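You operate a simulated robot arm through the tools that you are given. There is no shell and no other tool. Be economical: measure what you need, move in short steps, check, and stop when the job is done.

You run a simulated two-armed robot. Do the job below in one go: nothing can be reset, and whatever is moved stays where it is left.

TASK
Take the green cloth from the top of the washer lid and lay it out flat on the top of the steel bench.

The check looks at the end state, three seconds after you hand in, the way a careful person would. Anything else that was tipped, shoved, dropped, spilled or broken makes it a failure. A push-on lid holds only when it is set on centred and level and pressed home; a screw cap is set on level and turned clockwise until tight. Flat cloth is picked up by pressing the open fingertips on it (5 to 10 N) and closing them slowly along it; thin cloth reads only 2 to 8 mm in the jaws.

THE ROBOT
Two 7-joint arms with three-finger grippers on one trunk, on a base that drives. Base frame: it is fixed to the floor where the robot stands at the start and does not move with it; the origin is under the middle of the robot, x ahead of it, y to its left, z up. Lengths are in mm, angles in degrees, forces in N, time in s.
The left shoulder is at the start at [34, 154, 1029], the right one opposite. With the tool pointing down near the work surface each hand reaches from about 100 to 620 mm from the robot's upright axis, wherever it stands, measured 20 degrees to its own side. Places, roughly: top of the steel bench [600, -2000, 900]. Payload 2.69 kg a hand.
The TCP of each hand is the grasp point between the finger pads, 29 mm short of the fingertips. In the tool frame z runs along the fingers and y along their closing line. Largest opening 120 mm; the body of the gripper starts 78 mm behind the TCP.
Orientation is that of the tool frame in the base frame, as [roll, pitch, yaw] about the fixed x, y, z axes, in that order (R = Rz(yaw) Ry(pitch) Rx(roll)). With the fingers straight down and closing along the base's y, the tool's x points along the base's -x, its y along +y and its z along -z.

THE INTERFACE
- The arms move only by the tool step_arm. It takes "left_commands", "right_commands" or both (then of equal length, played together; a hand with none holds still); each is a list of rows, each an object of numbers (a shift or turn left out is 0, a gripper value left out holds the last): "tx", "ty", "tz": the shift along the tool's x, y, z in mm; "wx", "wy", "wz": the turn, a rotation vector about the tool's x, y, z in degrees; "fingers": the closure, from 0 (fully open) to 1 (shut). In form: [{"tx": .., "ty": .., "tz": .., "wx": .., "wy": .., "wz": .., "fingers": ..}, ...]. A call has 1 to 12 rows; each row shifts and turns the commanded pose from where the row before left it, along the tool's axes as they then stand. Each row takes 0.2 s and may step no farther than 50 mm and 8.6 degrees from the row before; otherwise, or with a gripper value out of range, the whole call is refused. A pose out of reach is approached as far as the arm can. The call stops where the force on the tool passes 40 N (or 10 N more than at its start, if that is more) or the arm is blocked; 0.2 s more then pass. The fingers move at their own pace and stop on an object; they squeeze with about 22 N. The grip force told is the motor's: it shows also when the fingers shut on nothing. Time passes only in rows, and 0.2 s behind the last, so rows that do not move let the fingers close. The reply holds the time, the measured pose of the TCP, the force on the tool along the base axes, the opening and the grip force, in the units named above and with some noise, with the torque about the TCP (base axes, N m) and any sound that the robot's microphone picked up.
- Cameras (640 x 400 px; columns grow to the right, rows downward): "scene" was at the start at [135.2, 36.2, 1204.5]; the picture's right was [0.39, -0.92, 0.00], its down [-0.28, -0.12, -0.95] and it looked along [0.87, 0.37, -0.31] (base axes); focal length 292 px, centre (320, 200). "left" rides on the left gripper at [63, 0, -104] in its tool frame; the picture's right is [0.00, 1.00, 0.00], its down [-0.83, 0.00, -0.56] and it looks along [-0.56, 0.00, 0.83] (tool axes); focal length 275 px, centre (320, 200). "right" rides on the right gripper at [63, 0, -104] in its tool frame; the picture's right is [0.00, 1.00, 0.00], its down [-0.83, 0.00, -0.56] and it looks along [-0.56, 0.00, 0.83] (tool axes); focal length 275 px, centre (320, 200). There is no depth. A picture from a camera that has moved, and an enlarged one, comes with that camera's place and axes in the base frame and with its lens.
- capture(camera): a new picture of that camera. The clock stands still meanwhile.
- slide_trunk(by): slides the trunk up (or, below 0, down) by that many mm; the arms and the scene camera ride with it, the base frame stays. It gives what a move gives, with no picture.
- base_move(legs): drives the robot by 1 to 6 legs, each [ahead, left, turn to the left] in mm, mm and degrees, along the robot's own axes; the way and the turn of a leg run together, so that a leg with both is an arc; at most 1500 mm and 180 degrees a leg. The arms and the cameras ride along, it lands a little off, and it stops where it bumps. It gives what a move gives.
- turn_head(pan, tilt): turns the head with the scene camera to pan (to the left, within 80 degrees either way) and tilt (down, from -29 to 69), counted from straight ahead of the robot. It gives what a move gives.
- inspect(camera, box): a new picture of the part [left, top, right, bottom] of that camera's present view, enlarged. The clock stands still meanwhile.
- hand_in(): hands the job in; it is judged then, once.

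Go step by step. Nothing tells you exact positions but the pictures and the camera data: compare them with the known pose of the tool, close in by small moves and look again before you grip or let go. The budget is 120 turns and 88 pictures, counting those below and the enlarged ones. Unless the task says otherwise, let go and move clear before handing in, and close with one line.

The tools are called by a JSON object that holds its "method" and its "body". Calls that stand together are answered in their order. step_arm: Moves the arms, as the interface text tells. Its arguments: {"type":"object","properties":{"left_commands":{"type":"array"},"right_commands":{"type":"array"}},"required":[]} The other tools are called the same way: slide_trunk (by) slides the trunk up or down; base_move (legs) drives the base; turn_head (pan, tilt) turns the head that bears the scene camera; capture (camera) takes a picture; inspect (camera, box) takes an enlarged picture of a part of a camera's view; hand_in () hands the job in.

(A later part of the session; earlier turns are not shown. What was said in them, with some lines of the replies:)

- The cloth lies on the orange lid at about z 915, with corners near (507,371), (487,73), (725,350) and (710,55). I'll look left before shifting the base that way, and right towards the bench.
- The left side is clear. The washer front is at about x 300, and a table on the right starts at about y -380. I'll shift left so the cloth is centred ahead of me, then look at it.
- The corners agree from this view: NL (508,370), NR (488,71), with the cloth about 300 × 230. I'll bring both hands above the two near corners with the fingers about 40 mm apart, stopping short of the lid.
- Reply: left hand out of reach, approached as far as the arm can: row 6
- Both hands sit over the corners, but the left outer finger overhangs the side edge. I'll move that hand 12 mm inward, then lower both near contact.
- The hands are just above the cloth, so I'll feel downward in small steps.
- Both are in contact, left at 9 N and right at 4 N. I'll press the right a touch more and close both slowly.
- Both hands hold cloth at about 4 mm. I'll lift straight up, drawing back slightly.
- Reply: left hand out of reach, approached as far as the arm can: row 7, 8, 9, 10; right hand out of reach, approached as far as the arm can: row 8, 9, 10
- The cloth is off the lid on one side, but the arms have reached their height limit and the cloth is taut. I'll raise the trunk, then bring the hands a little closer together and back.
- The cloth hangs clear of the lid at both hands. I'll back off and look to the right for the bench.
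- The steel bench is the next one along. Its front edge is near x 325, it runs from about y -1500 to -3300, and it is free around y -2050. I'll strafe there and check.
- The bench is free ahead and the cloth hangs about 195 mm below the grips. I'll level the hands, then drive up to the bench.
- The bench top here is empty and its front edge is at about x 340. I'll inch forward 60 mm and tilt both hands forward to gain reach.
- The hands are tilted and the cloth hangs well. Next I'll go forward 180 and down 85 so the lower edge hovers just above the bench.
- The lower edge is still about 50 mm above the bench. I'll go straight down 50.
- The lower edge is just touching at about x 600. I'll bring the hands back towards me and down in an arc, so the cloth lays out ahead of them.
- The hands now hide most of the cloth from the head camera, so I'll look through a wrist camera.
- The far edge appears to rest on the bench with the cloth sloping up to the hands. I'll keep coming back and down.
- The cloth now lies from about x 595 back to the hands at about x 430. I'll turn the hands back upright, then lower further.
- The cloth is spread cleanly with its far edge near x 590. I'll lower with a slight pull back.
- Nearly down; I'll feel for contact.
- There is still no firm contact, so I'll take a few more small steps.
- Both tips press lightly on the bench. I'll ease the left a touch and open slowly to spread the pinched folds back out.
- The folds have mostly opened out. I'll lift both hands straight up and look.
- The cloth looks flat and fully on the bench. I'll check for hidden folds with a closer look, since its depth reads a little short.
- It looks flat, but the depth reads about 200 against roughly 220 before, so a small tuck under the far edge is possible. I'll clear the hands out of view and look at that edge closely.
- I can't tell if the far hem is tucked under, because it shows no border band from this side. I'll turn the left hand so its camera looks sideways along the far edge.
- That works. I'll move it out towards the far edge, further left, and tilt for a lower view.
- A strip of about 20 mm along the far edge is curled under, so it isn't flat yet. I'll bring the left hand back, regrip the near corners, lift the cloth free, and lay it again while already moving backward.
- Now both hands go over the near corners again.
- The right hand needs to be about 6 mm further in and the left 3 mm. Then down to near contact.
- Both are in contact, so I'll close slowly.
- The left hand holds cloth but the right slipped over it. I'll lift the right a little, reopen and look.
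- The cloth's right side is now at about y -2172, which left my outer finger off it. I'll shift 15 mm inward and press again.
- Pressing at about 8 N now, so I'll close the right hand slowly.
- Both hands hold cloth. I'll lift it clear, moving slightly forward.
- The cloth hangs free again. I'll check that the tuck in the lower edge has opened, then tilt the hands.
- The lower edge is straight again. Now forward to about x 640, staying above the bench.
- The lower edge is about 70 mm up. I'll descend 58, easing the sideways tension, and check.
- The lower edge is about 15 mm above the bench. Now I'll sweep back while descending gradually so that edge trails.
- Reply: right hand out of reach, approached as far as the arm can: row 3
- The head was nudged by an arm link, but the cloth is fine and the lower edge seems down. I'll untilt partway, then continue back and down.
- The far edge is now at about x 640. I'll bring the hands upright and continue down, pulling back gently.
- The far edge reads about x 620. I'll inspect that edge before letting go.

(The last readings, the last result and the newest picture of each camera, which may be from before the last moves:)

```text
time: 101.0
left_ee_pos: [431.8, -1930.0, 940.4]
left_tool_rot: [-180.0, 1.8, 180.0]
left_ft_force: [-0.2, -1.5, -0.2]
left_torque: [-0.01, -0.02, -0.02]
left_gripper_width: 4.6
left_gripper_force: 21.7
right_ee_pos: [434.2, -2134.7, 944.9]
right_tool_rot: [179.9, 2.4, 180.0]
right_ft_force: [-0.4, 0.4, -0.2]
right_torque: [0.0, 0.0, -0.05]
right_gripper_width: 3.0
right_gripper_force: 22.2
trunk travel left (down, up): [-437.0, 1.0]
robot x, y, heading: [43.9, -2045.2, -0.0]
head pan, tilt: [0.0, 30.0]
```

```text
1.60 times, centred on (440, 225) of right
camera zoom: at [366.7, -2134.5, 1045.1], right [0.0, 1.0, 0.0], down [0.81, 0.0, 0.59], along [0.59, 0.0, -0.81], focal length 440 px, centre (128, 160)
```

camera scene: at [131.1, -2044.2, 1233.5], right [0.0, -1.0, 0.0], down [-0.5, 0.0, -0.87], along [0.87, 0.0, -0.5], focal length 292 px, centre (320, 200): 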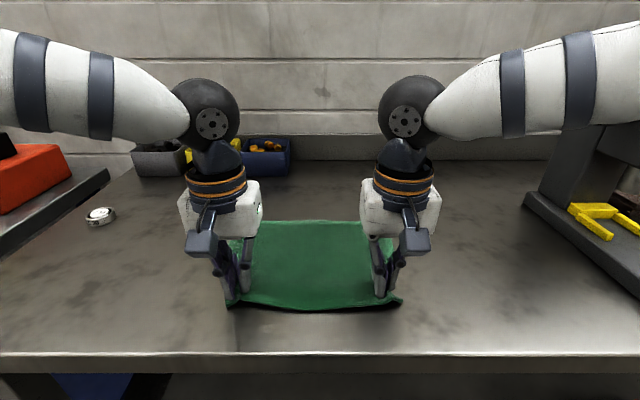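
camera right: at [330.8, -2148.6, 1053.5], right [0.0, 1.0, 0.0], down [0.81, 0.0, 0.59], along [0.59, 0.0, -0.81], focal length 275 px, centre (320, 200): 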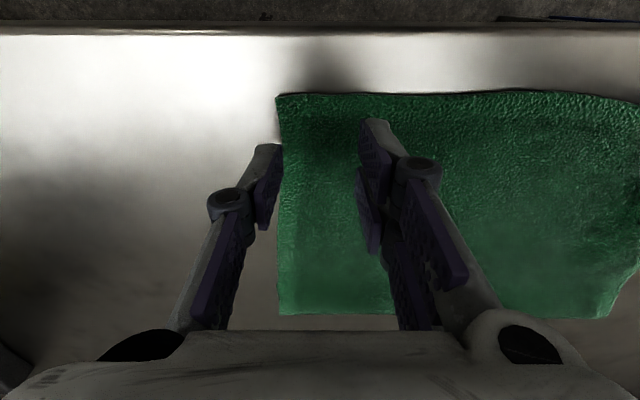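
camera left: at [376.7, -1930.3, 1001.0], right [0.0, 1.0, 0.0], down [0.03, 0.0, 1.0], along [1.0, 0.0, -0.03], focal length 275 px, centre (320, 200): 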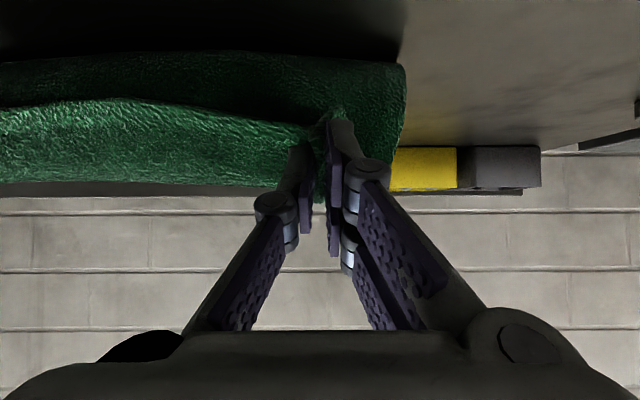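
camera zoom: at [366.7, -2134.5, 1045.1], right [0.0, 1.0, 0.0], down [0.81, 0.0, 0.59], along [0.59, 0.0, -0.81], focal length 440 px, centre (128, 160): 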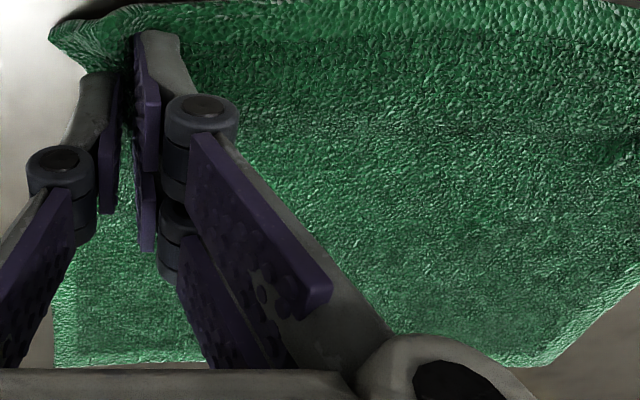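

The hem band shows all along the far edge now, so nothing is tucked. I'll lower to contact with a slight pull back.

{"method": "step_arm", "body": {"left_commands": [{"tz": 2, "tx": 2}, {"tz": 2, "tx": 2}, {"tz": 2, "tx": 1}, {}], "right_commands": [{"tz": 4, "tx": 2}, {"tz": 4, "tx": 2}, {"tz": 3, "tx": 1}, {}]}}

```text
time: 102.0
left_ee_pos: [428.0, -1930.3, 934.2]
left_tool_rot: [-179.9, 1.7, -179.9]
left_ft_force: [-0.2, -0.7, -0.4]
left_torque: [-0.02, -0.06, 0.0]
left_gripper_width: 4.9
left_gripper_force: 21.8
right_ee_pos: [430.4, -2136.0, 932.8]
right_tool_rot: [179.8, 2.3, 179.8]
right_ft_force: [0.1, 1.5, 2.9]
right_torque: [0.06, -0.06, -0.01]
right_gripper_width: 3.2
right_gripper_force: 22.1
trunk travel left (down, up): [-437.0, 1.0]
robot x, y, heading: [37.7, -2045.5, -0.1]
head pan, tilt: [0.0, 30.0]
```

{"method": "step_arm", "body": {"left_commands": [{"tz": 2}, {"tz": 1.5}, {}], "right_commands": [{"tz": 1}, {}, {}]}}

```text
time: 102.8
left_ee_pos: [427.7, -1928.7, 930.7]
left_tool_rot: [180.0, 1.8, 179.9]
left_ft_force: [-0.3, -1.4, 3.0]
left_torque: [-0.01, 0.02, -0.01]
left_gripper_width: 4.5
left_gripper_force: 21.9
right_ee_pos: [429.8, -2135.0, 931.9]
right_tool_rot: [179.9, 2.5, -179.9]
right_ft_force: [1.1, 0.7, 5.1]
right_torque: [0.01, -0.06, 0.02]
right_gripper_width: 3.2
right_gripper_force: 22.3
trunk travel left (down, up): [-437.0, 1.0]
robot x, y, heading: [38.8, -2041.4, 0.2]
head pan, tilt: [0.0, 30.0]
```

Both tips touch. I'll press slightly more and open slowly to spread the pinches, then lift.

{"method": "step_arm", "body": {"left_commands": [{"tz": 1}, {"fingers": 0.95}, {"fingers": 0.92}, {"fingers": 0.89}, {"fingers": 0.86}, {"fingers": 0.83}, {"fingers": 0.8}, {"fingers": 0.77}, {"fingers": 0.74}, {"fingers": 0.71}, {"fingers": 0.68}, {}], "right_commands": [{"tz": 0.8}, {"fingers": 0.95}, {"fingers": 0.92}, {"fingers": 0.89}, {"fingers": 0.86}, {"fingers": 0.83}, {"fingers": 0.8}, {"fingers": 0.77}, {"fingers": 0.74}, {"fingers": 0.71}, {"fingers": 0.68}, {}]}}

{"method": "step_arm", "body": {"left_commands": [{"tz": -5}, {"tz": -10}, {"tz": -20}, {"tz": -30}, {"tz": -30}, {"tz": -30}, {"tx": 10, "ty": 40}, {"tx": 10, "ty": 40}, {"tx": 10, "ty": 40}, {}], "right_commands": [{"tz": -5}, {"tz": -10}, {"tz": -20}, {"tz": -30}, {"tz": -30}, {"tz": -30}, {"tx": 10, "ty": -40}, {"tx": 10, "ty": -40}, {"tx": 10, "ty": -40}, {}]}}

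{"method": "capture", "body": {"camera": "scene"}}

{"method": "inspect", "body": {"camera": "scene", "box": [200, 200, 440, 350]}}

```text
time: 105.4
left_ee_pos: [427.5, -1928.3, 931.5]
left_tool_rot: [-179.9, 1.8, -180.0]
left_ft_force: [0.6, -0.6, 10.7]
left_torque: [0.06, 0.0, 0.0]
left_gripper_width: 38.3
left_gripper_force: 0.1
right_ee_pos: [430.0, -2136.4, 930.5]
right_tool_rot: [179.9, 2.5, 180.0]
right_ft_force: [1.4, -0.7, 5.7]
right_torque: [0.02, 0.03, -0.02]
right_gripper_width: 39.5
right_gripper_force: 0.0
trunk travel left (down, up): [-437.0, 1.0]
robot x, y, heading: [40.0, -2040.9, 0.0]
head pan, tilt: [0.0, 30.0]
```

```text
time: 107.6
left_ee_pos: [395.5, -1807.8, 1052.7]
left_tool_rot: [179.9, 1.7, -180.0]
left_ft_force: [0.1, -0.6, -0.5]
left_torque: [-0.03, 0.04, 0.0]
left_gripper_width: 38.1
left_gripper_force: 0.0
right_ee_pos: [394.5, -2254.5, 1052.4]
right_tool_rot: [180.0, 2.4, 180.0]
right_ft_force: [0.0, -0.4, -0.1]
right_torque: [0.0, 0.01, 0.01]
right_gripper_width: 38.4
right_gripper_force: 0.0
trunk travel left (down, up): [-437.0, 1.0]
robot x, y, heading: [37.9, -2043.9, 0.1]
head pan, tilt: [0.0, 30.0]
```

```text
28 pictures are left
camera scene: at [131.6, -2044.2, 1233.4], right [0.0, -1.0, 0.0], down [-0.5, 0.0, -0.87], along [0.87, 0.0, -0.5], focal length 292 px, centre (320, 200)
```

scene: 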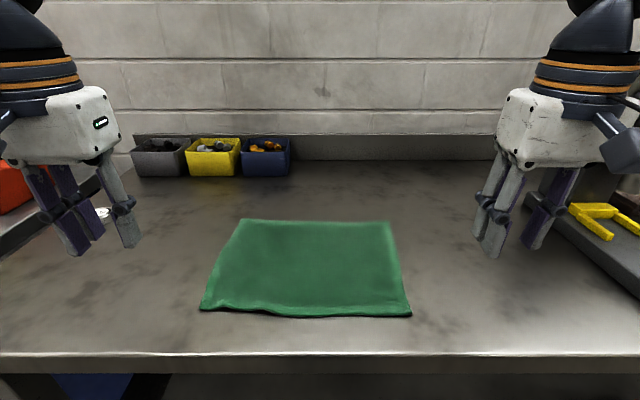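

```text
2.67 times, centred on (320, 275) of scene
camera zoom: at [131.6, -2044.2, 1233.4], right [0.0, -1.0, 0.0], down [-0.5, 0.0, -0.87], along [0.87, 0.0, -0.5], focal length 780 px, centre (320, 0)
```

zoom: 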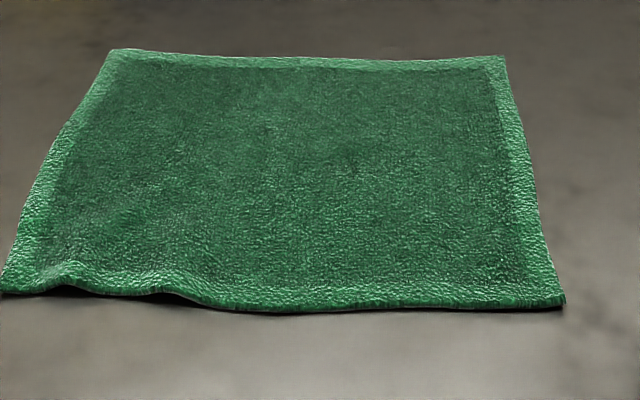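

All four hems are visible and the cloth is flat, apart from a small ripple at the near-left corner. I'll look at it from the left hand camera.

{"method": "step_arm", "body": {"left_commands": [{"ty": -40}, {"ty": -40}, {"fingers": 0.9}, {}]}}

{"method": "capture", "body": {"camera": "left"}}

{"method": "inspect", "body": {"camera": "scene", "box": [190, 260, 290, 325]}}

```text
time: 108.6
left_ee_pos: [394.2, -1887.8, 1054.2]
left_tool_rot: [180.0, 1.7, 179.9]
left_ft_force: [0.6, -0.5, -0.1]
left_torque: [0.0, 0.01, 0.0]
left_gripper_width: 11.9
left_gripper_force: 0.1
right_ee_pos: [393.8, -2254.3, 1051.7]
right_tool_rot: [179.9, 2.4, -180.0]
right_ft_force: [-0.7, 0.0, -0.4]
right_torque: [-0.02, -0.02, 0.03]
right_gripper_width: 38.5
right_gripper_force: 0.0
trunk travel left (down, up): [-437.0, 1.0]
robot x, y, heading: [38.5, -2045.0, 0.2]
head pan, tilt: [0.0, 30.0]
```

```text
26 pictures are left
camera left: at [328.5, -1888.4, 1156.2], right [0.0, 1.0, 0.0], down [0.81, 0.0, 0.58], along [0.58, 0.0, -0.81], focal length 275 px, centre (320, 200)
```

left: 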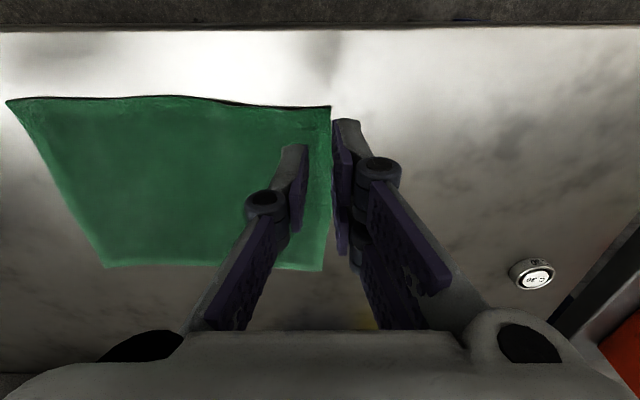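

```text
6.15 times, centred on (240, 292) of scene
camera zoom: at [131.2, -2044.4, 1233.4], right [0.0, -1.0, 0.0], down [-0.5, 0.0, -0.87], along [0.87, 0.0, -0.5], focal length 1800 px, centre (812, -369)
```

zoom: 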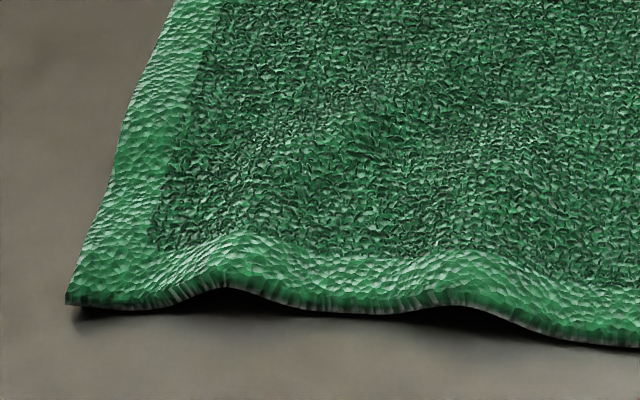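

It's only a ripple a few millimetres high, and nothing is folded. I'll back the robot clear and check once more.

{"method": "base_move", "body": {"legs": [[-300, 0, 0]]}}

{"method": "capture", "body": {"camera": "scene"}}

```text
time: 110.7
left_ee_pos: [89.9, -1886.6, 1053.7]
left_tool_rot: [180.0, 1.6, -179.8]
left_ft_force: [-0.1, -0.2, 0.7]
left_torque: [-0.01, -0.01, 0.0]
left_gripper_width: 12.0
left_gripper_force: 0.1
right_ee_pos: [91.7, -2253.0, 1052.8]
right_tool_rot: [179.9, 2.4, -179.9]
right_ft_force: [-0.8, -0.4, 0.6]
right_torque: [0.03, -0.04, 0.0]
right_gripper_width: 38.5
right_gripper_force: 0.0
trunk travel left (down, up): [-437.0, 1.0]
robot x, y, heading: [-261.1, -2044.3, 0.5]
head pan, tilt: [0.0, 30.0]
```

```text
24 pictures are left
camera scene: at [-172.5, -2044.4, 1233.5], right [0.0, -1.0, 0.0], down [-0.5, 0.0, -0.87], along [0.87, 0.0, -0.5], focal length 292 px, centre (320, 200)
```

scene: 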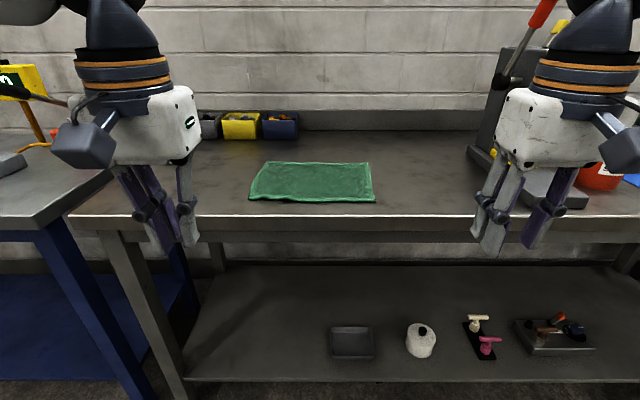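

The cloth lies flat on the steel bench, the hands are clear and nothing else has moved, so I'm handing in.

{"method": "hand_in", "body": {}}

```text
The job is handed in.
```

The green cloth is off the washer lid and laid out flat on the steel bench, apart from a ripple a few millimetres high at its near-left corner; both hands are clear and I saw nothing else disturbed.
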